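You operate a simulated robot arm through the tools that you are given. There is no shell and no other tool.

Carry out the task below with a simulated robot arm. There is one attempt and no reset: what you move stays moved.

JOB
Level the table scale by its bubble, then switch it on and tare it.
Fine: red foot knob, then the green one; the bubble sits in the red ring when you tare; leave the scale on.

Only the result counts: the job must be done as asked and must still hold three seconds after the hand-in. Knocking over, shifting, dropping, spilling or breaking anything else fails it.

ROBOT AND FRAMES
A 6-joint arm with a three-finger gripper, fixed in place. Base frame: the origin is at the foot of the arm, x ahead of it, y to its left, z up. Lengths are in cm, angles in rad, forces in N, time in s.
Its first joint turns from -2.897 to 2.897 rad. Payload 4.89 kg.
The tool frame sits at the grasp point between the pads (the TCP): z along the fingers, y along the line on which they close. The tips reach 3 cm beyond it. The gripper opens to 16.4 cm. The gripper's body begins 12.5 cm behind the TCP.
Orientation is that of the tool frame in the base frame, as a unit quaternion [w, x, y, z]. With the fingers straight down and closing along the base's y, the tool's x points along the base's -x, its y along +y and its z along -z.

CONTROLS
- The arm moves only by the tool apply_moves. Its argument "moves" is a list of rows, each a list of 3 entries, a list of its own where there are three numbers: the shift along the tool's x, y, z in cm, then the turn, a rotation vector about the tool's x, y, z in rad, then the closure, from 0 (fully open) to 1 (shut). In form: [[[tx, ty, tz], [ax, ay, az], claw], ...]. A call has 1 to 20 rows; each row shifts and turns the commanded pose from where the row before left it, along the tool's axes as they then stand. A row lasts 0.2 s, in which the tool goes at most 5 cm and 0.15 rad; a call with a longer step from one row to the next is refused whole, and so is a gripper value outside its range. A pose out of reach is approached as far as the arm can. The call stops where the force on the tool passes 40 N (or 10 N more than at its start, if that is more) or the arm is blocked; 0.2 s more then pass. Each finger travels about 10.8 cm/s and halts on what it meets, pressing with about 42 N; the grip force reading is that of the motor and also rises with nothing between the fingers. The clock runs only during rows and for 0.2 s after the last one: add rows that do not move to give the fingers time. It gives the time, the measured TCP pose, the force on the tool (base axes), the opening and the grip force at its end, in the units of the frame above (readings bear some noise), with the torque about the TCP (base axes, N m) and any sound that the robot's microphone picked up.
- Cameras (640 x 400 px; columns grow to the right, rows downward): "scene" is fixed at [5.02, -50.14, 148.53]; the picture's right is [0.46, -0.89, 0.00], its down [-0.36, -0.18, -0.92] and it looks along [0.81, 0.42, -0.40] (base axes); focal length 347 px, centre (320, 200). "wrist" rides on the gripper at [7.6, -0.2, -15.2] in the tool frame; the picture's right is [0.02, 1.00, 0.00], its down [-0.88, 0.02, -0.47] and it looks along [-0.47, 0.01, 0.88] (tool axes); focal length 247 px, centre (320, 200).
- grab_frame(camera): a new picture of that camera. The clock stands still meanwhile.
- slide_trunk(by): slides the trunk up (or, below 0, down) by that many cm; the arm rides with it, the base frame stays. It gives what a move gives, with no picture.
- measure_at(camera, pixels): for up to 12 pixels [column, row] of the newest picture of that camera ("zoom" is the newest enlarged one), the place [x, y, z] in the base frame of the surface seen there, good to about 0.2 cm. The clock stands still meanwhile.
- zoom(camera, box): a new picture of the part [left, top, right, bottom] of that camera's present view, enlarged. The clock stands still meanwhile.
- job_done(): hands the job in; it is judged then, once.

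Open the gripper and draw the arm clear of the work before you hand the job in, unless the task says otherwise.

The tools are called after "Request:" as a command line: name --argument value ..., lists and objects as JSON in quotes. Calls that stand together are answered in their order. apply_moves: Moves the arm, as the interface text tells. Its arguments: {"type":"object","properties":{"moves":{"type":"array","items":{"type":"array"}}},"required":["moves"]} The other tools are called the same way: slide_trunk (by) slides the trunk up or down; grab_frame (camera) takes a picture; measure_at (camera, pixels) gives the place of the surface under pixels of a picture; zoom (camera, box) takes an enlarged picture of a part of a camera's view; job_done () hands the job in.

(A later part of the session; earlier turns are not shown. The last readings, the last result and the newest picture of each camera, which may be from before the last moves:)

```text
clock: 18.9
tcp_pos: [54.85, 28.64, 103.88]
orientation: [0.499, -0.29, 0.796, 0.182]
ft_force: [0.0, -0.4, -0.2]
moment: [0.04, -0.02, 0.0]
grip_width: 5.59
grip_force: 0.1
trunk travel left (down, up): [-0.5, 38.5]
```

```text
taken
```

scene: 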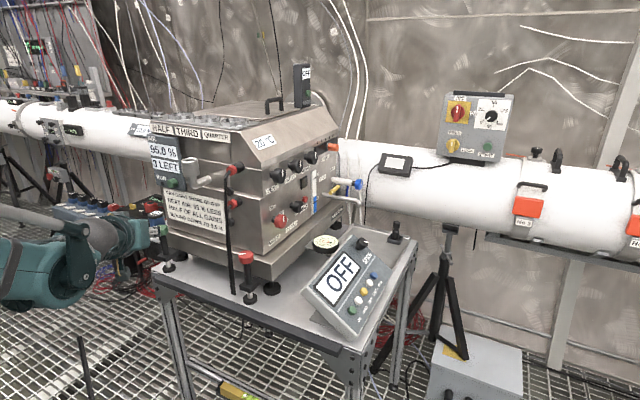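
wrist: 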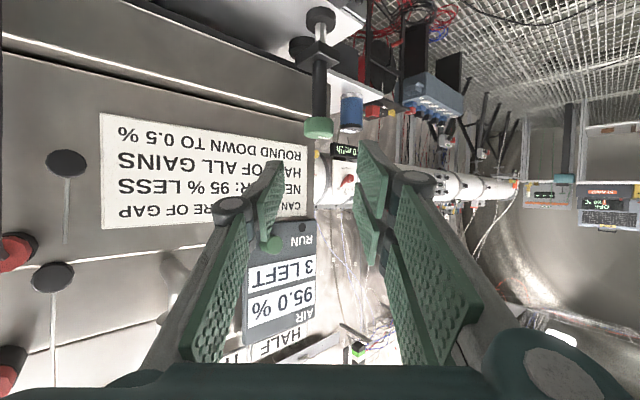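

Green knob now at (319,127) in the wrist view; I zoom and measure it.

Request:
zoom --camera "wrist" --box '[280, 90, 360, 140]'

Request:
measure_at --camera "wrist" --pixels '[[319, 127], [308, 127], [330, 127], [319, 120], [319, 134], [319, 90], [313, 90], [325, 90], [308, 133], [330, 133]]'

```text
8.00 times, centred on (320, 115) of wrist
```

zoom: 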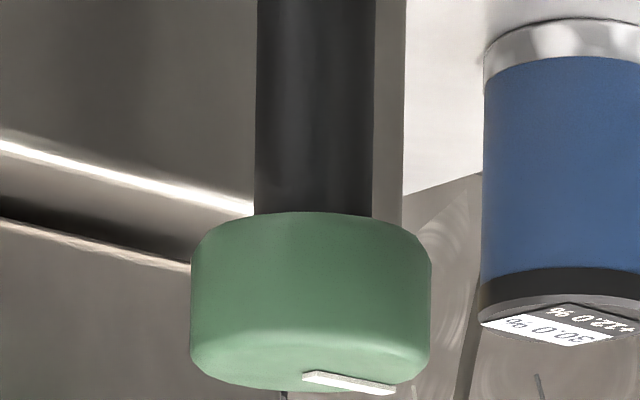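

```text
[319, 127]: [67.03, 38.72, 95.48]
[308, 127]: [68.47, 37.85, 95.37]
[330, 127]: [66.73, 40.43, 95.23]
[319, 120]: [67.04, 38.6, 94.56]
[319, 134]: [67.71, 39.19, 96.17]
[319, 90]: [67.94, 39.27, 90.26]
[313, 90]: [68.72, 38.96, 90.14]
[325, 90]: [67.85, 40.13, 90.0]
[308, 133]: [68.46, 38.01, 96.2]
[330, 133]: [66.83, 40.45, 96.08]
```

The green axis is ≈(68.6, 40.0) and lies almost straight ahead along the tool axis (18.2 cm, -0.16 lateral). I advance 15 cm and check.

Request:
apply_moves --moves '[[[0, -0.16, 3], [0, 0, 0], 0.67], [[0, 0, 3], [0, 0, 0], 0.67], [[0, 0, 3], [0, 0, 0], 0.67], [[0, 0, 2.5], [0, 0, 0], 0.67], [[0, 0, 2], [0, 0, 0], 0.67], [[0, 0, 0], [0, 0, 0], 0.67]]'

Request:
grab_frame --camera "wrist"

Request:
zoom --camera "wrist" --box '[260, 90, 420, 210]'

Request:
zoom --camera "scene" --box '[110, 200, 210, 280]'

```text
clock: 20.2
tcp_pos: [64.12, 36.14, 98.13]
orientation: [0.498, -0.291, 0.796, 0.182]
ft_force: [0.2, -0.1, 0.7]
moment: [0.0, -0.02, -0.03]
grip_width: 5.4
grip_force: 0.2
trunk travel left (down, up): [-0.5, 38.5]
```

```text
taken
```

wrist: 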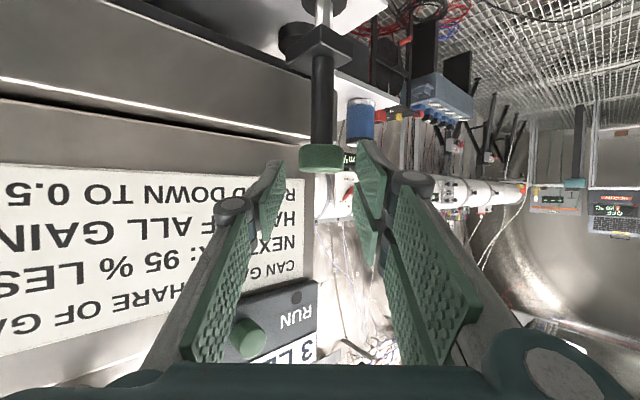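

```text
3.33 times, centred on (340, 150) of wrist
```

zoom: 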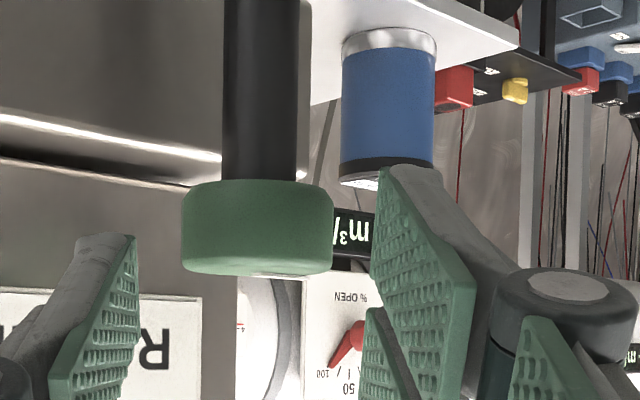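

```text
5.00 times, centred on (160, 240) of scene
```

zoom: 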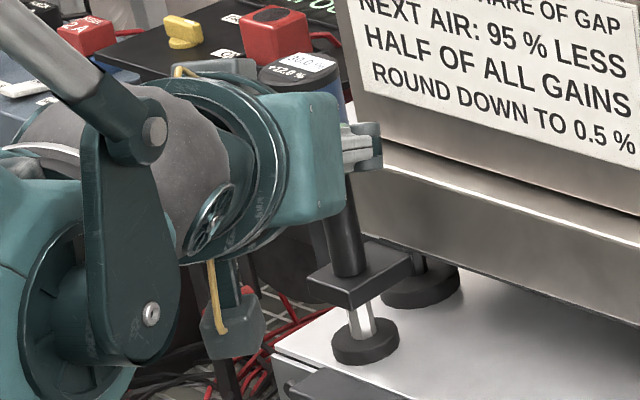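

Knob centred between the pads (257 vs ≈253 in zoom). I advance the last 5 cm and close.

Request:
apply_moves --moves '[[[0.02, 0.05, 2], [0, 0, 0], 0.67], [[0.02, 0, 2], [0, 0, 0], 0.67], [[0, 0, 1], [0, 0, 0], 0.67], [[0, 0, 0], [0, 0, 0], 0.67], [[0, 0, 0], [0, 0, 0], 0.72], [[0, 0, 0], [0, 0, 0], 0.76], [[0, 0, 0], [0, 0, 0], 0.8]]'

Request:
zoom --camera "wrist" --box '[260, 90, 420, 210]'

Request:
zoom --camera "scene" --box '[314, 235, 334, 247.5]'

```text
clock: 21.9
tcp_pos: [67.87, 39.21, 95.92]
orientation: [0.498, -0.291, 0.797, 0.182]
ft_force: [-0.7, 1.7, 1.4]
moment: [-0.05, -0.17, -0.01]
grip_width: 4.07
grip_force: 45.3
trunk travel left (down, up): [-0.5, 38.5]
```

```text
3.33 times, centred on (340, 150) of wrist
```

zoom: 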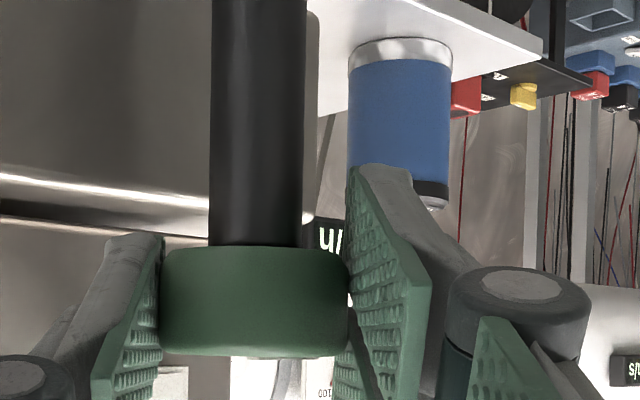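

```text
16.00 times, centred on (324, 241) of scene
```

zoom: 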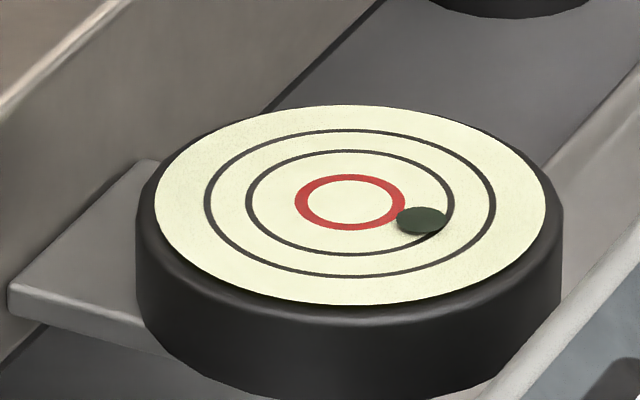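

Gripped the green knob (4.07 cm, 45 N) with low side force. I turn 0.3 rad clockwise and check the bubble.

Request:
apply_moves --moves '[[[-0.003, 0.125, 0.006], [0.09, 0, 0.0437], 0.8], [[-0.003, 0.125, 0.006], [0.09, 0, 0.0437], 0.8], [[-0.003, 0.125, 0.006], [0.09, 0, 0.0437], 0.8]]'

Request:
zoom --camera "scene" --box '[314, 235, 334, 247.5]'

Request:
zoom --camera "wrist" --box '[260, 90, 420, 210]'

```text
clock: 22.6
tcp_pos: [67.52, 39.46, 96.05]
orientation: [0.52, -0.169, 0.83, 0.106]
ft_force: [-4.3, 9.5, 7.0]
moment: [-0.27, 0.17, 0.07]
grip_width: 4.09
grip_force: 45.1
trunk travel left (down, up): [-0.5, 38.5]
```

```text
16.00 times, centred on (324, 241) of scene
```

zoom: 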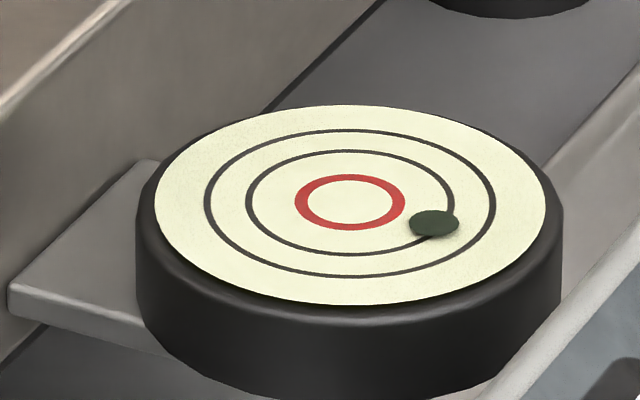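

```text
3.33 times, centred on (340, 150) of wrist
```

zoom: 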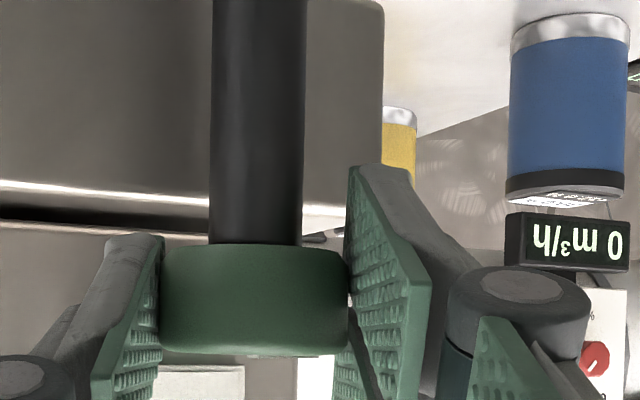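

Clockwise moved the bubble further in -y (offset (+84,+20) px, y≈-1.90), purely along y. So I reverse: turn counter-clockwise 0.5 rad.

Request:
apply_moves --moves '[[[-0.003, -0.125, 0.006], [-0.09, 0, -0.0437], 0.8], [[-0.003, -0.125, 0.006], [-0.09, 0, -0.0437], 0.8], [[-0.003, -0.125, 0.006], [-0.09, 0, -0.0437], 0.8], [[-0.003, -0.125, 0.006], [-0.09, 0, -0.0437], 0.8], [[-0.003, -0.125, 0.006], [-0.09, 0, -0.0437], 0.8]]'

Request:
zoom --camera "scene" --box '[314, 235, 334, 247.5]'

Request:
grab_frame --camera "scene"

Request:
grab_frame --camera "wrist"

```text
clock: 23.4
tcp_pos: [67.62, 39.27, 95.98]
orientation: [0.506, -0.259, 0.806, 0.164]
ft_force: [-11.6, 2.3, 16.4]
moment: [0.28, 0.05, 0.14]
grip_width: 4.06
grip_force: 45.6
trunk travel left (down, up): [-0.5, 38.5]
stopped in row 3: the force on the tool passed its limit at 42 N (the readings are from after the stop); the commanded pose is now the measured one
```

```text
16.00 times, centred on (324, 241) of scene
```

zoom: 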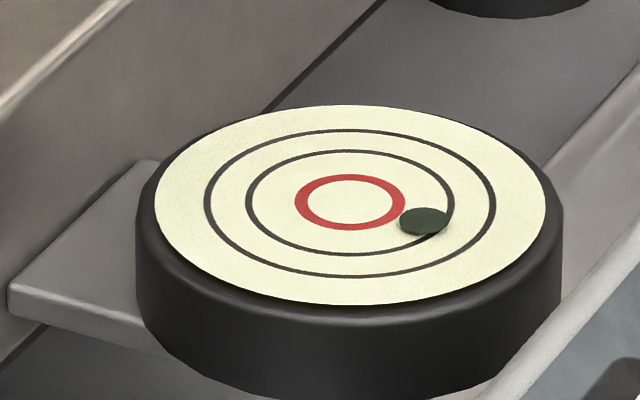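

```text
taken
```

scene: 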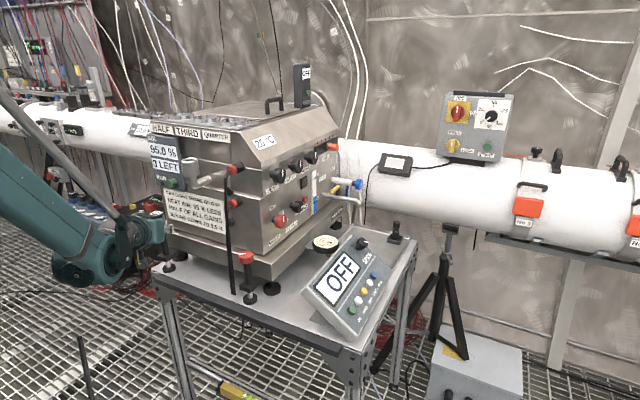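

```text
taken
```

wrist: 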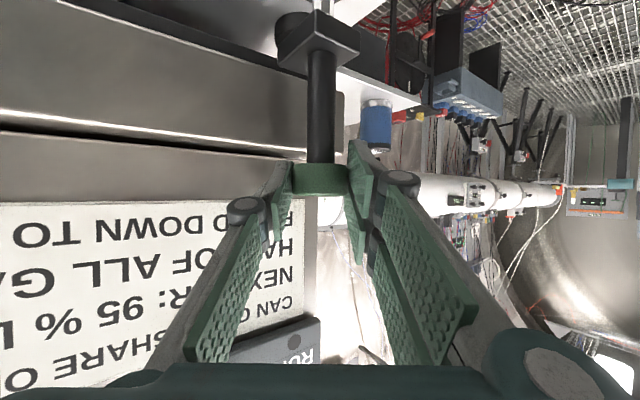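

Force from a slight arc mismatch stopped it at φ≈0.62; bubble y≈-1.66, so ≈1.75 rad more ccw is needed. I open slightly, back off 0.5 cm, swing the open fingers around the knob clockwise 1.3 rad for a long new stroke.

Request:
apply_moves --moves '[[[0, 0, 0], [0, 0, 0], 0.685], [[0, 0, 0], [0, 0, 0], 0.685], [[0.219, 0, -0.45], [0, 0, 0], 0.685], [[0, 0, 0], [0, 0, 0], 0.685]]'

Request:
zoom --camera "wrist" --box '[260, 90, 420, 210]'

```text
clock: 24.4
tcp_pos: [67.26, 38.93, 95.94]
orientation: [0.504, -0.26, 0.807, 0.164]
ft_force: [0.6, -1.0, -0.1]
moment: [-0.02, -0.04, 0.01]
grip_width: 5.19
grip_force: 0.0
trunk travel left (down, up): [-0.5, 38.5]
```

```text
3.33 times, centred on (340, 150) of wrist
```

zoom: 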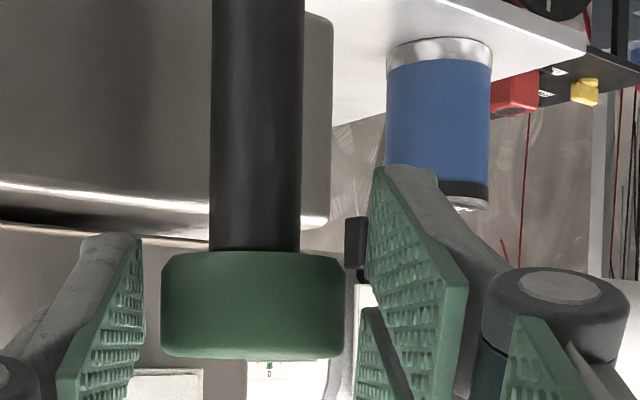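

Free and centred; axis ≈(68.6, 39.9), 1.65 cm ahead. I swing the open fingers clockwise 1.3 rad around the knob.

Request:
apply_moves --moves '[[[-0.006, 0.214, 0.0125], [0.117, 0, 0.0568], 0.685], [[-0.006, 0.214, 0.0125], [0.117, 0, 0.0568], 0.685], [[-0.006, 0.214, 0.0125], [0.117, 0, 0.0568], 0.685], [[-0.006, 0.214, 0.0125], [0.117, 0, 0.0568], 0.685], [[-0.006, 0.214, 0.0125], [0.117, 0, 0.0568], 0.685], [[0, 0, 0], [0, 0, 0], 0.685]]'

Request:
grab_frame --camera "wrist"

Request:
zoom --camera "wrist" --box '[260, 90, 420, 210]'

```text
clock: 25.8
tcp_pos: [66.97, 39.99, 95.95]
orientation: [0.531, 0.012, 0.847, -0.007]
ft_force: [-0.4, -1.4, 0.6]
moment: [0.0, 0.01, 0.05]
grip_width: 5.17
grip_force: 0.0
trunk travel left (down, up): [-0.5, 38.5]
```

```text
taken
```

wrist: 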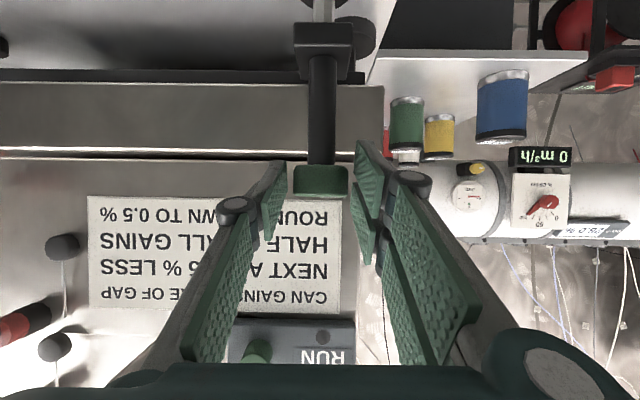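

```text
3.33 times, centred on (340, 150) of wrist
```

zoom: 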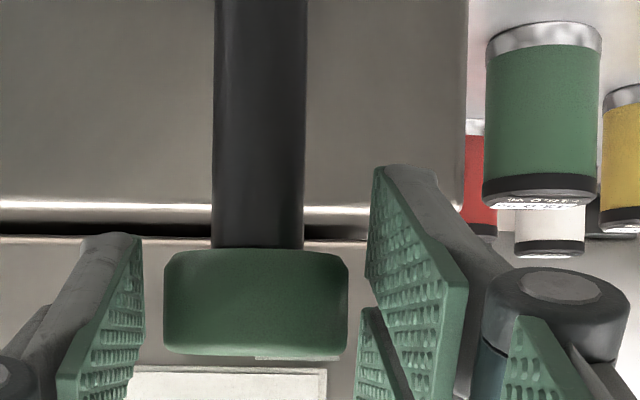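

At φ≈0 the knob is still centred between pads (256 vs 255). I continue swinging 0.65 rad further clockwise.

Request:
apply_moves --moves '[[[-0.006, 0.214, 0.0125], [0.117, 0, 0.0568], 0.685], [[-0.006, 0.214, 0.0125], [0.117, 0, 0.0568], 0.685], [[-0.006, 0.214, 0.0125], [0.117, 0, 0.0568], 0.685], [[-0.006, 0.214, 0.0125], [0.117, 0, 0.0568], 0.685], [[-0.006, 0.214, 0.0125], [0.117, 0, 0.0568], 0.685], [[0, 0, 0], [0, 0, 0], 0.685]]'

Request:
grab_frame --camera "wrist"

Request:
zoom --camera "wrist" --box '[260, 90, 420, 210]'

Request:
grab_frame --camera "scene"

```text
clock: 27.1
tcp_pos: [67.26, 41.0, 95.93]
orientation: [0.5, 0.282, 0.8, -0.176]
ft_force: [-0.4, -0.2, 0.8]
moment: [0.02, -0.01, 0.05]
grip_width: 5.17
grip_force: 0.1
trunk travel left (down, up): [-0.5, 38.5]
```

```text
taken
```

wrist: 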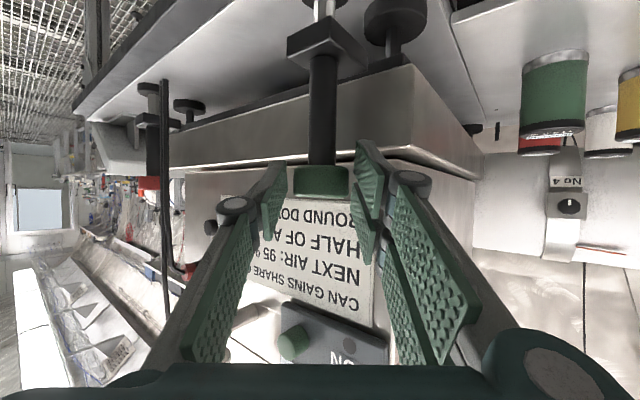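

```text
3.33 times, centred on (340, 150) of wrist
```

zoom: 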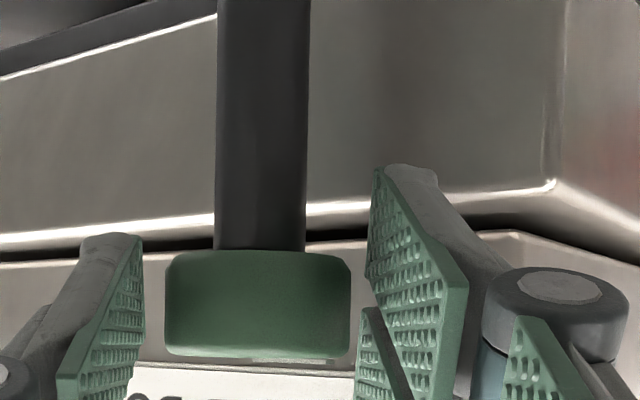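

```text
taken
```

scene: 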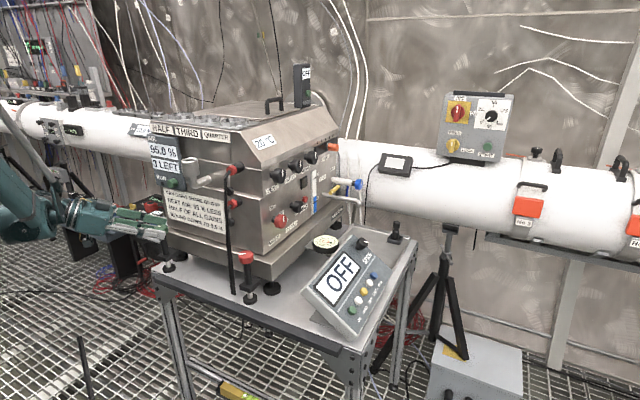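

Centred within ~0.06 cm at φ=-0.68. I grip and turn ccw 0.45 rad.

Request:
apply_moves --moves '[[[0, 0.06, 0], [0, 0, 0], 0.72], [[0, 0, 0], [0, 0, 0], 0.76], [[0, 0, 0], [0, 0, 0], 0.8], [[-0.008, -0.251, 0.017], [-0.135, 0, -0.0656], 0.8], [[-0.008, -0.251, 0.017], [-0.135, 0, -0.0656], 0.8], [[-0.008, -0.251, 0.017], [-0.135, 0, -0.0656], 0.8]]'

Request:
zoom --camera "scene" --box '[314, 235, 334, 247.5]'

```text
clock: 28.6
tcp_pos: [67.0, 40.49, 95.84]
orientation: [0.527, 0.095, 0.842, -0.059]
ft_force: [-17.4, 5.2, -4.2]
moment: [0.12, 0.11, 0.04]
grip_width: 4.07
grip_force: 44.5
trunk travel left (down, up): [-0.5, 38.5]
```

```text
16.00 times, centred on (324, 241) of scene
```

zoom: 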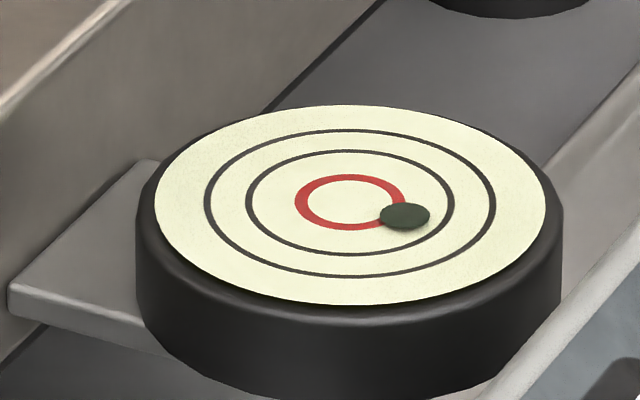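

Bubble moved to offset (+55,+12) px, y≈-1.23; continuing ccw another 0.45 rad.

Request:
apply_moves --moves '[[[-0.008, -0.251, 0.017], [-0.135, 0, -0.0656], 0.8], [[-0.008, -0.251, 0.017], [-0.135, 0, -0.0656], 0.8], [[-0.008, -0.251, 0.017], [-0.135, 0, -0.0656], 0.8]]'

Request:
zoom --camera "scene" --box '[314, 235, 334, 247.5]'

```text
clock: 29.4
tcp_pos: [67.13, 39.57, 96.08]
orientation: [0.527, -0.096, 0.842, 0.061]
ft_force: [-14.5, 11.2, -30.8]
moment: [-0.41, 1.1, 0.28]
grip_width: 4.09
grip_force: 45.5
trunk travel left (down, up): [-0.5, 38.5]
```

```text
16.00 times, centred on (324, 241) of scene
```

zoom: 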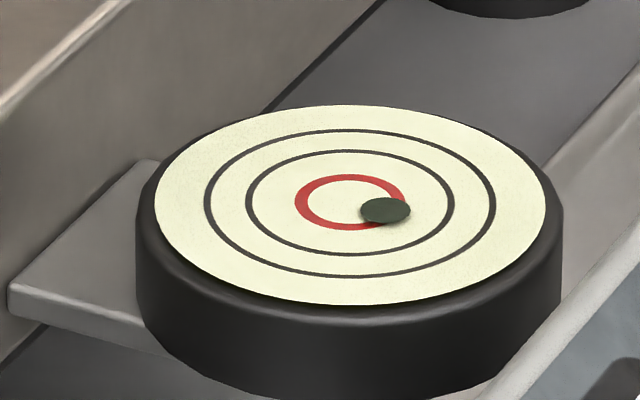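

Bubble y≈-0.77 now, force is building (z -31 N). I loosen and regrip to relax, then turn on.

Request:
apply_moves --moves '[[[0, 0, 0], [0, 0, 0], 0.71], [[0, 0, 0], [0, 0, 0], 0.71], [[0, 0, 0], [0, 0, 0], 0.71]]'

Request:
zoom --camera "wrist" --box '[260, 90, 420, 210]'

Request:
zoom --camera "scene" --box '[314, 235, 334, 247.5]'

```text
clock: 30.1
tcp_pos: [67.01, 39.57, 96.03]
orientation: [0.527, -0.095, 0.842, 0.06]
ft_force: [0.1, -0.4, -0.7]
moment: [-0.03, 0.02, -0.01]
grip_width: 4.76
grip_force: 0.1
trunk travel left (down, up): [-0.5, 38.5]
```

```text
3.33 times, centred on (340, 150) of wrist
```

zoom: 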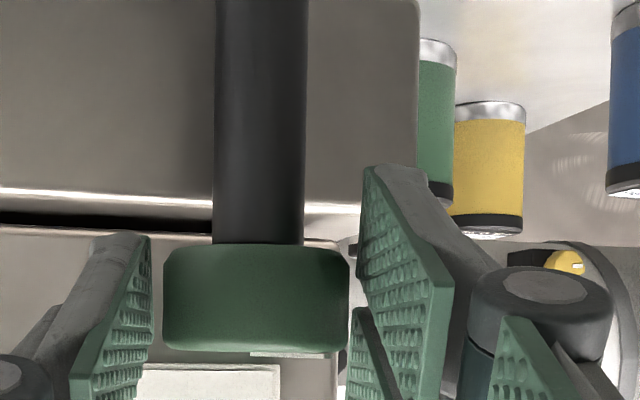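

```text
16.00 times, centred on (324, 241) of scene
```

zoom: 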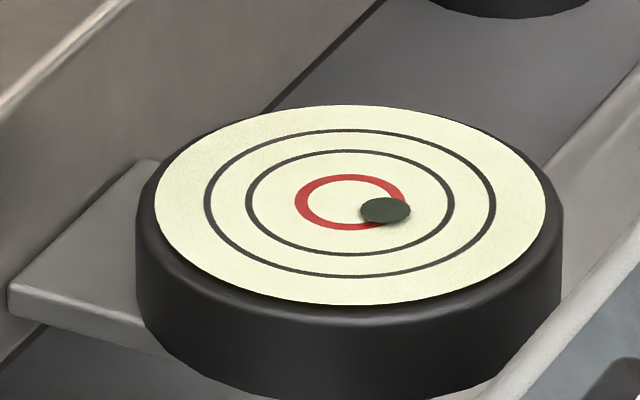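

Still centred and relaxed. I regrip and turn 0.45 rad ccw.

Request:
apply_moves --moves '[[[0, 0, 0], [0, 0, 0], 0.76], [[0, 0, 0], [0, 0, 0], 0.8], [[-0.008, -0.245, 0.017], [-0.135, 0, -0.0656], 0.8], [[-0.008, -0.245, 0.017], [-0.135, 0, -0.0656], 0.8], [[-0.008, -0.245, 0.017], [-0.135, 0, -0.0656], 0.8]]'

Request:
zoom --camera "scene" --box '[314, 235, 334, 247.5]'

```text
clock: 31.1
tcp_pos: [67.13, 39.31, 96.06]
orientation: [0.515, -0.202, 0.823, 0.128]
ft_force: [-6.0, 10.7, 3.8]
moment: [-0.37, 0.09, 0.2]
grip_width: 4.07
grip_force: 45.4
trunk travel left (down, up): [-0.5, 38.5]
stopped in row 4: the force on the tool passed its limit at 51 N (the readings are from after the stop); the commanded pose is now the measured one
```

```text
16.00 times, centred on (324, 241) of scene
```

zoom: 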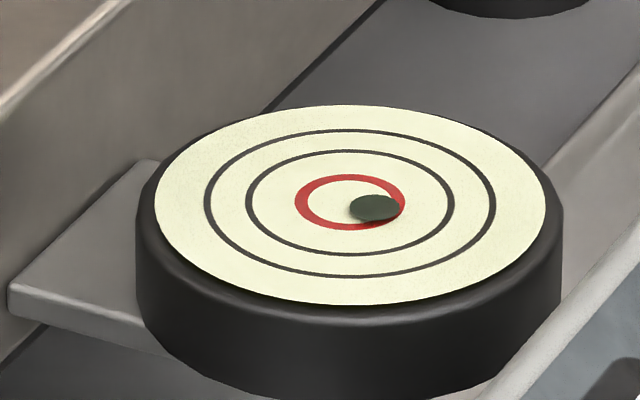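

Bubble at (374,208), y≈-0.53. I turn 0.28 rad more from the re-synced pose.

Request:
apply_moves --moves '[[[-0.008, -0.225, 0.016], [-0.126, 0, -0.0612], 0.8], [[-0.008, -0.225, 0.016], [-0.126, 0, -0.0612], 0.8]]'

Request:
zoom --camera "scene" --box '[314, 235, 334, 247.5]'

```text
clock: 31.5
tcp_pos: [67.21, 39.22, 96.08]
orientation: [0.508, -0.242, 0.813, 0.153]
ft_force: [-10.2, 9.5, 8.2]
moment: [0.21, 0.37, 0.19]
grip_width: 4.07
grip_force: 44.9
trunk travel left (down, up): [-0.5, 38.5]
stopped in row 1: the force on the tool passed its limit at 53 N (the readings are from after the stop); the commanded pose is now the measured one
```

```text
16.00 times, centred on (324, 241) of scene
```

zoom: 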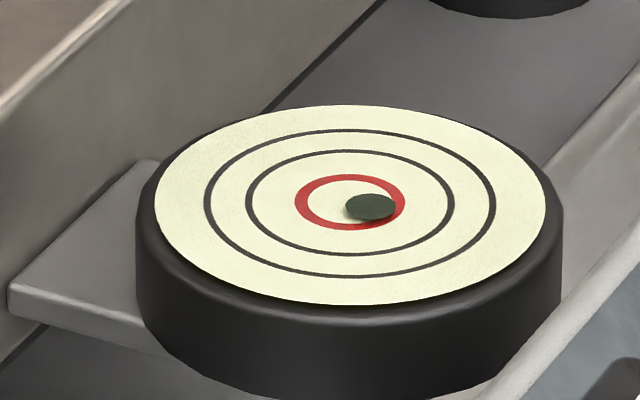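

Bubble y≈-0.44; force spikes again, so I loosen to relax, check centring, then use gentler steps.

Request:
apply_moves --moves '[[[0, 0, 0], [0, 0, 0], 0.71], [[0, 0, 0], [0, 0, 0], 0.71], [[0, 0, 0], [0, 0, 0], 0.71]]'

Request:
zoom --camera "wrist" --box '[260, 90, 420, 210]'

```text
clock: 32.3
tcp_pos: [67.42, 39.02, 96.07]
orientation: [0.508, -0.241, 0.813, 0.152]
ft_force: [0.0, 0.0, -0.3]
moment: [-0.02, 0.03, 0.01]
grip_width: 4.74
grip_force: 0.1
trunk travel left (down, up): [-0.5, 38.5]
```

```text
3.33 times, centred on (340, 150) of wrist
```

zoom: 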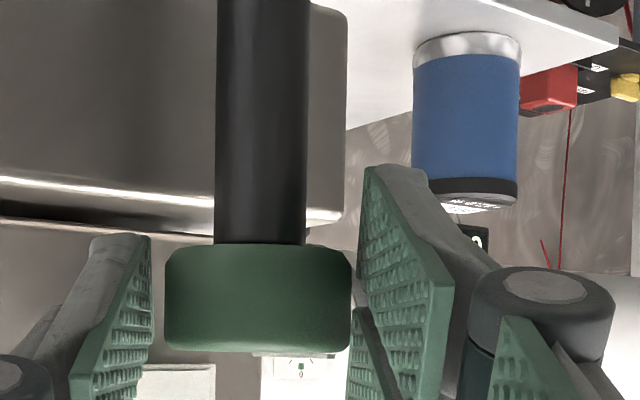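

Well centred. I regrip and turn 0.4 rad in 0.08 rad steps.

Request:
apply_moves --moves '[[[0, 0.03, 0], [0, 0, 0], 0.76], [[0, 0, 0], [0, 0, 0], 0.8], [[-0.002, -0.12, 0.004], [-0.072, 0, -0.035], 0.8], [[-0.002, -0.12, 0.004], [-0.072, 0, -0.035], 0.8], [[-0.002, -0.12, 0.004], [-0.072, 0, -0.035], 0.8], [[-0.002, -0.12, 0.004], [-0.072, 0, -0.035], 0.8], [[-0.002, -0.12, 0.004], [-0.072, 0, -0.035], 0.8]]'

Request:
zoom --camera "scene" --box '[314, 235, 334, 247.5]'

```text
clock: 33.9
tcp_pos: [67.78, 38.76, 96.02]
orientation: [0.468, -0.398, 0.748, 0.25]
ft_force: [3.6, 17.5, 12.9]
moment: [0.63, -0.23, 0.12]
grip_width: 4.07
grip_force: 45.2
trunk travel left (down, up): [-0.5, 38.5]
```

```text
16.00 times, centred on (324, 241) of scene
```

zoom: 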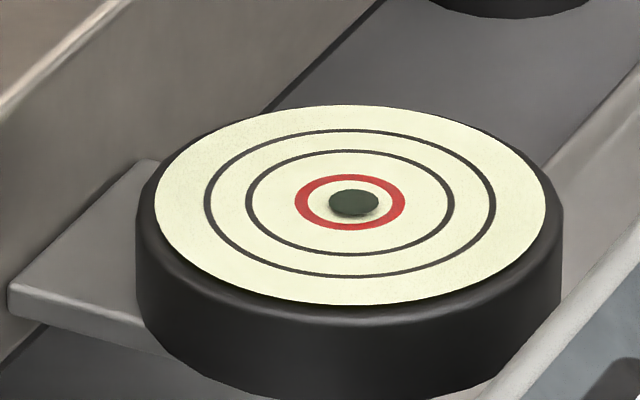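

The bubble sits at (354,202), essentially at the ring centre (350,203). I release and back off along the tool axis.

Request:
apply_moves --moves '[[[0, 0, 0], [0, 0, 0], 0.7], [[0, 0, 0], [0, 0, 0], 0.7], [[0, 0, 0], [0, 0, 0], 0.7], [[0, 0, -1], [0, 0, 0], 0.7], [[0, 0, -2], [0, 0, 0], 0.7], [[0, 0, -3], [0, 0, 0], 0.7], [[0, 0, -4], [0, 0, 0], 0.7], [[0, 0, -4], [0, 0, 0], 0.7], [[0, 0, 0], [0, 0, 0], 0.7]]'

Request:
zoom --camera "scene" --box '[314, 235, 334, 247.5]'

Request:
grab_frame --camera "scene"

Request:
zoom --camera "scene" --box '[290, 235, 400, 340]'

```text
clock: 35.9
tcp_pos: [60.72, 28.4, 102.1]
orientation: [0.467, -0.398, 0.749, 0.25]
ft_force: [0.6, 0.5, -0.3]
moment: [0.01, 0.02, 0.09]
grip_width: 4.94
grip_force: 0.1
trunk travel left (down, up): [-0.5, 38.5]
```

```text
16.00 times, centred on (324, 241) of scene
```

zoom: 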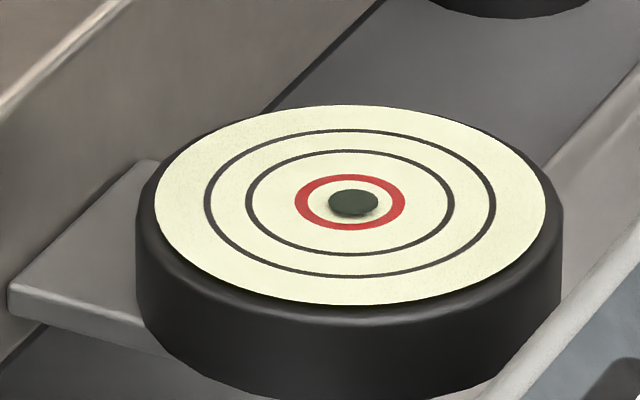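

```text
taken
```

scene: 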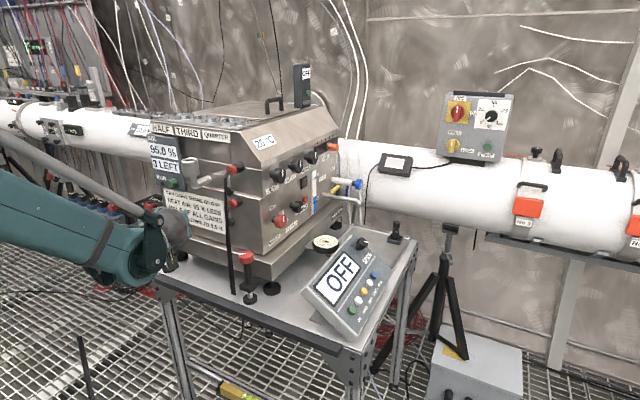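

```text
3.81 times, centred on (345, 288) of scene
```

zoom: 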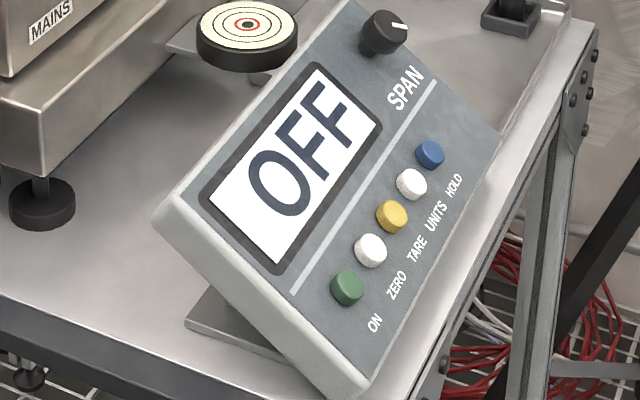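

Released cleanly with the bubble still centred. The panel labels confirm green = ON and yellow = TARE; I measure the buttons and the panel face.

Request:
measure_at --camera "zoom" --pixels '[[346, 286], [391, 214], [369, 249], [430, 153], [320, 300], [420, 130], [215, 195], [320, 65], [360, 270], [375, 235], [350, 360], [470, 170]]'

Request:
zoom --camera "scene" --box '[340, 275, 390, 320]'

```text
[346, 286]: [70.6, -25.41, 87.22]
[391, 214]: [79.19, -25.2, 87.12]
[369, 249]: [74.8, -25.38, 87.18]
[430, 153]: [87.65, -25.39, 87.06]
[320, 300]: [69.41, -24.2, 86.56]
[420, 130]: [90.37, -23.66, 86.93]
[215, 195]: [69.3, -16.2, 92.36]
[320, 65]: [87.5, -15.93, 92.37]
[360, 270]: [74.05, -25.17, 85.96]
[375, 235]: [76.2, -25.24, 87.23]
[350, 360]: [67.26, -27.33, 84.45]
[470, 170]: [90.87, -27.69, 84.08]
```

```text
8.89 times, centred on (365, 298) of scene
```

zoom: 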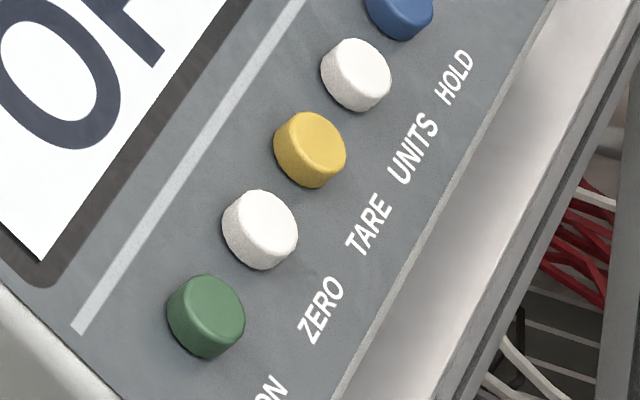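

The panel tilts ≈36° facing -y/up; ON is at (70.6,-25.4,87.2), TARE at (79.1,-25.3,87.1). I first pull back from the table and travel to -y well in front of everything, closing the gripper.

Request:
apply_moves --moves '[[[-0.217, 3.31, -2.6], [0, 0, 0], 0.7], [[-0.217, 3.31, -2.6], [0, 0, 0], 0.8], [[-0.217, 3.31, -2.6], [0, 0, 0], 0.9], [[1.674, -2.587, -3.434], [0, 0, 0], 1.0], [[1.674, -2.587, -3.434], [0, 0, 0], 1.0], [[1.674, -2.587, -3.434], [0, 0, 0], 1.0], [[1.674, -2.587, -3.434], [0, 0, 0], 1.0], [[1.674, -2.587, -3.434], [0, 0, 0], 1.0], [[1.674, -2.587, -3.434], [0, 0, 0], 1.0], [[1.674, -2.587, -3.434], [0, 0, 0], 1.0], [[1.674, -2.587, -3.434], [0, 0, 0], 1.0], [[1.674, -2.587, -3.434], [0, 0, 0], 1.0], [[1.674, -2.587, -3.434], [0, 0, 0], 1.0], [[1.674, -2.587, -3.434], [0, 0, 0], 1.0], [[1.674, -2.587, -3.434], [0, 0, 0], 1.0], [[1.674, -2.587, -3.434], [0, 0, 0], 1.0], [[0, 0, 0], [0, 0, 0], 1.0]]'

Request:
grab_frame --camera "scene"

Request:
grab_frame --camera "wrist"

```text
clock: 39.5
tcp_pos: [48.79, -31.89, 106.01]
orientation: [0.468, -0.397, 0.749, 0.249]
ft_force: [-0.3, 1.5, -0.4]
moment: [-0.07, 0.01, -0.12]
grip_width: 0.0
grip_force: 42.2
trunk travel left (down, up): [-0.5, 38.5]
```

```text
taken
```

scene: 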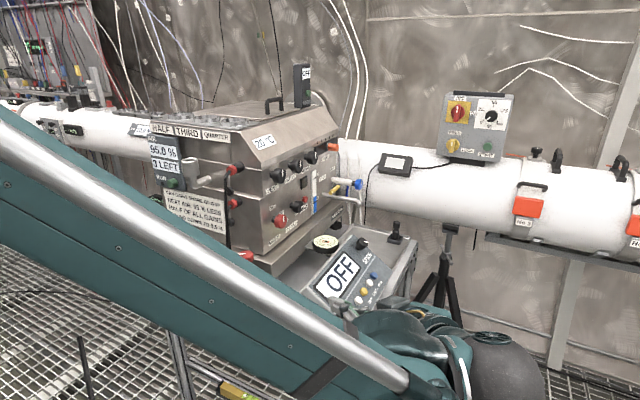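

```text
taken
```

wrist: 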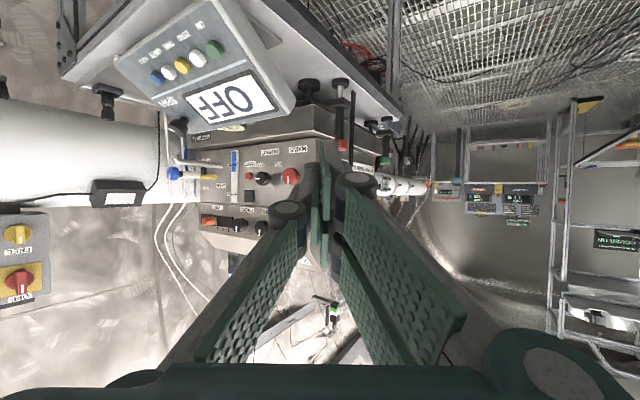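

The arm is in front of the panel. I rotate to face +y (φ=π/2) and tilt down to match the panel normal.

Request:
apply_moves --moves '[[[0, 0, 0], [-0.134, 0, -0.0652], 1.0], [[0, 0, 0], [-0.134, 0, -0.0652], 1.0], [[0, 0, 0], [-0.134, 0, -0.0652], 1.0], [[0, 0, 0], [-0.134, 0, -0.0652], 1.0], [[0, 0, 0], [0, 0.1233, 0], 1.0], [[0, 0, 0], [0, 0.1233, 0], 1.0], [[0, 0, 0], [0, 0.1233, 0], 1.0], [[0, 0, 0], [0, 0.1233, 0], 1.0], [[0, 0, 0], [0, 0, 0], 1.0]]'

Request:
grab_frame --camera "scene"

Request:
grab_frame --camera "wrist"

```text
clock: 41.5
tcp_pos: [57.78, -25.11, 105.97]
orientation: [0.235, -0.58, 0.766, 0.151]
ft_force: [-0.1, 0.1, -0.4]
moment: [0.09, 0.0, 0.02]
grip_width: 0.0
grip_force: 41.9
out of reach, approached as far as the arm can: row 1, 2, 3, 4
trunk travel left (down, up): [-0.5, 38.5]
```

```text
taken
```

scene: 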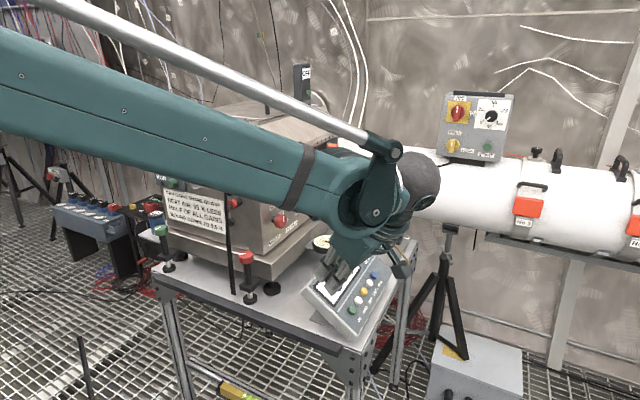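

```text
taken
```

wrist: 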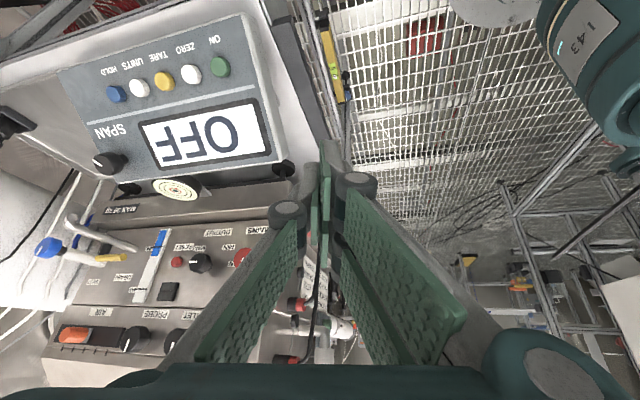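

The arm settled at tool z ≈ (0.19, 0.50, -0.85), close to the panel normal direction. I apply the small remaining rotation here.

Request:
apply_moves --moves '[[[0, 0, 0], [-0.097, -0.033, -0.1075], 1.0], [[0, 0, 0], [-0.097, -0.033, -0.1075], 1.0], [[0, 0, 0], [0, 0, 0], 1.0]]'

Request:
zoom --camera "scene" --box '[270, 200, 430, 340]'

Request:
grab_frame --camera "wrist"

```text
clock: 42.3
tcp_pos: [57.59, -25.1, 106.11]
orientation: [-0.217, 0.673, -0.672, -0.218]
ft_force: [-1.3, 0.3, 0.4]
moment: [-0.08, -0.1, -0.07]
grip_width: 0.02
grip_force: 41.9
trunk travel left (down, up): [-0.5, 38.5]
```

```text
2.86 times, centred on (350, 270) of scene
```

zoom: 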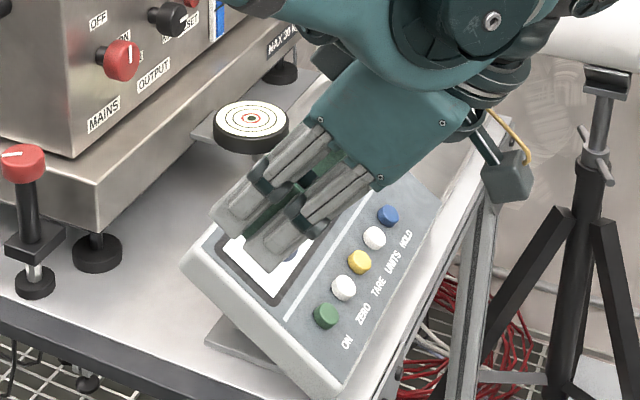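

```text
taken
```

wrist: 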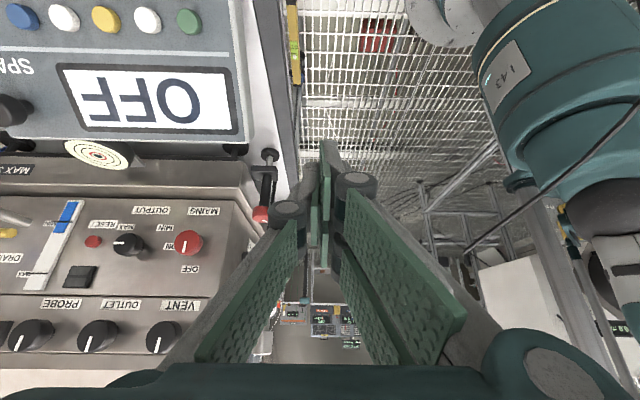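

The tool now points along the panel's inward normal. I move to a standoff 5 cm off the ON button.

Request:
apply_moves --moves '[[[2.254, -2.6, 1.43], [0, 0, 0], 1.0], [[2.254, -2.6, 1.43], [0, 0, 0], 1.0], [[2.254, -2.6, 1.43], [0, 0, 0], 1.0], [[2.254, -2.6, 1.43], [0, 0, 0], 1.0], [[2.254, -2.6, 1.43], [0, 0, 0], 1.0], [[0, 0, 0], [0, 0, 0], 1.0]]'

Request:
zoom --camera "scene" --box '[290, 220, 430, 340]'

Request:
grab_frame --camera "wrist"

Request:
zoom --camera "wrist" --box '[200, 90, 420, 230]'

```text
clock: 43.7
tcp_pos: [70.85, -29.91, 93.65]
orientation: [-0.218, 0.673, -0.672, -0.219]
ft_force: [-1.4, 0.3, 0.0]
moment: [-0.11, -0.07, -0.06]
grip_width: 0.01
grip_force: 42.1
trunk travel left (down, up): [-0.5, 38.5]
```

```text
3.33 times, centred on (360, 280) of scene
```

zoom: 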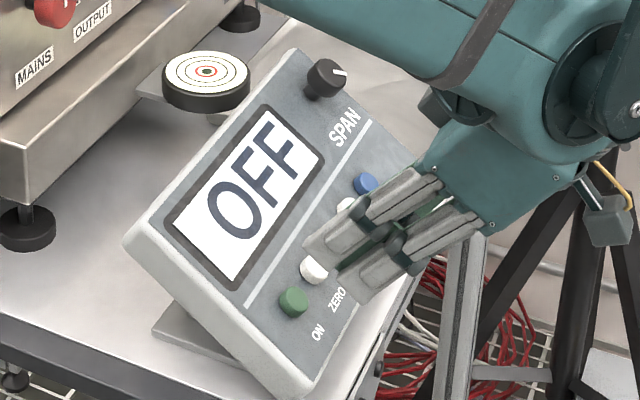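

```text
taken
```

wrist: 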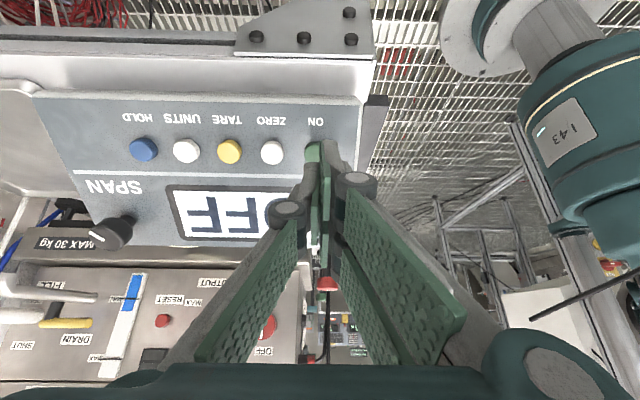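

```text
2.86 times, centred on (310, 160) of wrist
```

zoom: 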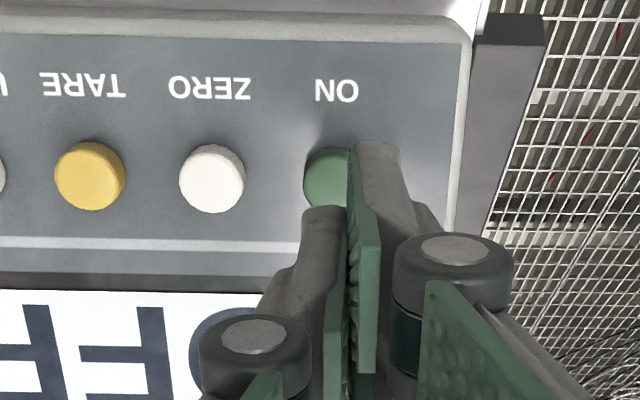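

The tip hovers over the ON button (335,178 in zoom), slightly to -x of it. I measure the buttons from the wrist camera to correct.

Request:
measure_at --camera "wrist" --pixels '[[271, 152], [229, 151], [187, 150], [143, 149], [309, 152], [271, 140], [271, 163], [250, 175], [250, 150], [230, 108], [311, 147]]'

Request:
zoom --camera "wrist" --box '[255, 125, 335, 175]'

```text
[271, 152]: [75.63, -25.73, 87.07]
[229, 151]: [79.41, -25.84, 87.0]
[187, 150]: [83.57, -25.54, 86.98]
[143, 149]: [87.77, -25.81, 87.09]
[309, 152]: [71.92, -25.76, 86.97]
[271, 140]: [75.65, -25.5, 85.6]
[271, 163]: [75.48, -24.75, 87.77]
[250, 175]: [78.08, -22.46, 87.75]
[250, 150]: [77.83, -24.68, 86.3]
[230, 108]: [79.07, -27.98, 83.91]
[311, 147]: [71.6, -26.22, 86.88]
```

```text
8.00 times, centred on (295, 150) of wrist
```

zoom: 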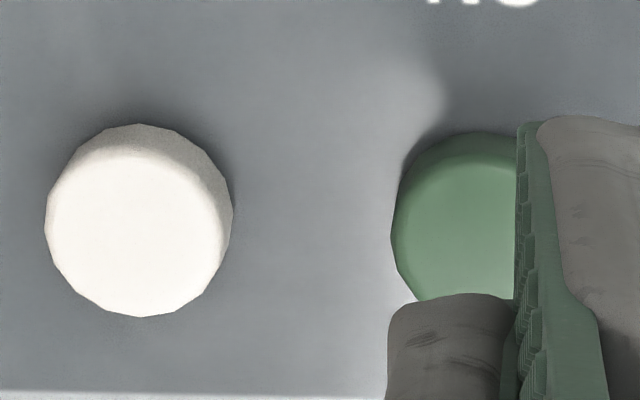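

ON's centre is ≈(71.1, -25.6, 87.05). I shift 0.3 cm in +x and 0.3 cm down-slope, then approach to ~0.6 cm.

Request:
apply_moves --moves '[[[0.3, -0.3, 1.5], [0, 0, 0], 1.0], [[0, 0, 1.5], [0, 0, 0], 1.0], [[0, 0, 1.2], [0, 0, 0], 1.0], [[0, 0, 0], [0, 0, 0], 1.0]]'

Request:
zoom --camera "scene" --box '[320, 260, 400, 320]'

Request:
zoom --camera "wrist" --box '[255, 125, 335, 175]'

```text
clock: 44.7
tcp_pos: [70.83, -27.73, 90.2]
orientation: [-0.217, 0.674, -0.672, -0.218]
ft_force: [-0.2, -0.1, 0.7]
moment: [-0.01, 0.01, -0.03]
grip_width: 0.0
grip_force: 41.6
trunk travel left (down, up): [-0.5, 38.5]
```

```text
6.67 times, centred on (360, 290) of scene
```

zoom: 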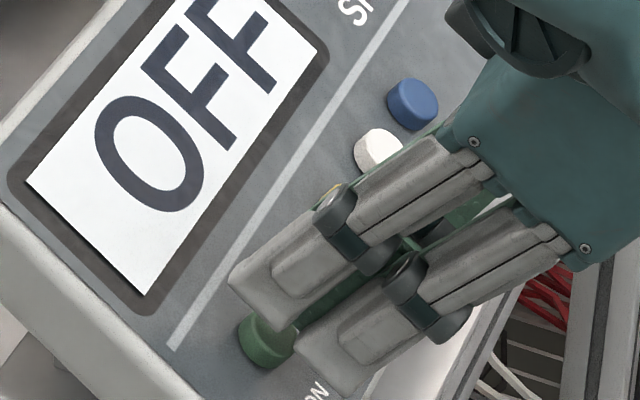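

```text
8.00 times, centred on (295, 150) of wrist
```

zoom: 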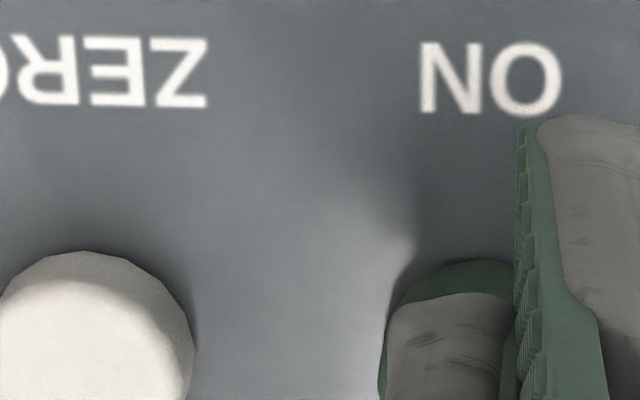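

The central finger is over the button but about 0.45 cm to -x of its centre. I shift +x 0.45 and press slowly along the normal.

Request:
apply_moves --moves '[[[0, -0.45, 0], [0, 0, 0], 1.0], [[0, 0, 0.2], [0, 0, 0], 1.0], [[0, 0, 0.2], [0, 0, 0], 1.0], [[0, 0, 0.15], [0, 0, 0], 1.0], [[0, 0, 0.15], [0, 0, 0], 1.0]]'

Request:
zoom --camera "scene" --box '[320, 250, 400, 320]'

Request:
zoom --camera "wrist" --box '[255, 125, 335, 175]'

```text
clock: 45.9
tcp_pos: [71.4, -27.42, 89.61]
orientation: [-0.218, 0.673, -0.672, -0.219]
ft_force: [0.0, 0.0, 0.1]
moment: [0.01, -0.02, 0.01]
grip_width: 0.0
grip_force: 42.2
trunk travel left (down, up): [-0.5, 38.5]
```

```text
5.71 times, centred on (360, 285) of scene
```

zoom: 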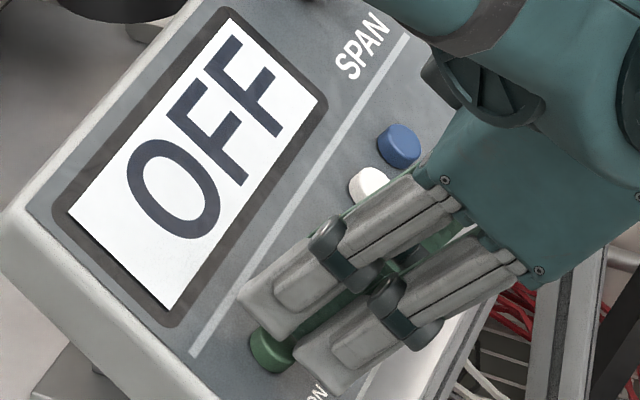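

```text
8.00 times, centred on (295, 150) of wrist
```

zoom: 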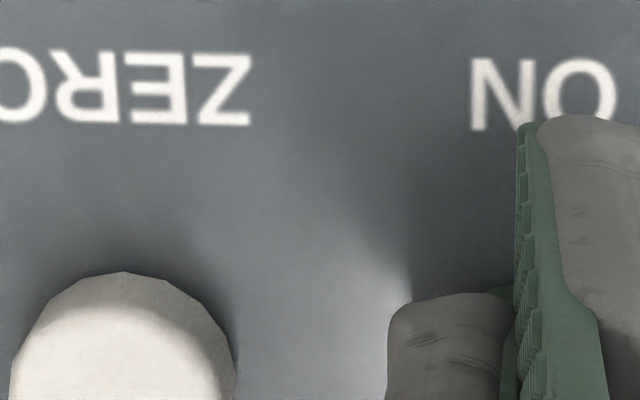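

The tip is now aligned with ON (tip ≈ (-25.7, 87.2) in y,z) with no contact yet. I keep pressing in small steps.

Request:
apply_moves --moves '[[[0, 0, 0.15], [0, 0, 0], 1.0], [[0, 0, 0.15], [0, 0, 0], 1.0], [[0, 0, 0.15], [0, 0, 0], 1.0]]'

Request:
zoom --camera "scene" --box '[320, 250, 400, 320]'

```text
clock: 46.7
tcp_pos: [71.39, -27.06, 89.16]
orientation: [-0.218, 0.673, -0.672, -0.218]
ft_force: [-0.3, -0.6, 0.4]
moment: [0.0, 0.01, 0.0]
grip_width: 0.0
grip_force: 45.2
trunk travel left (down, up): [-0.5, 38.5]
```

```text
5.71 times, centred on (360, 285) of scene
```

zoom: 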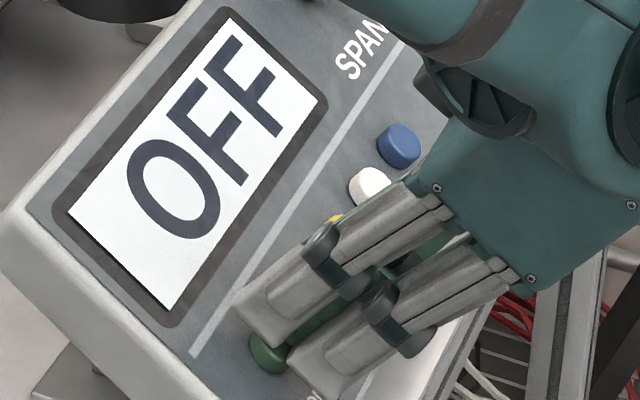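

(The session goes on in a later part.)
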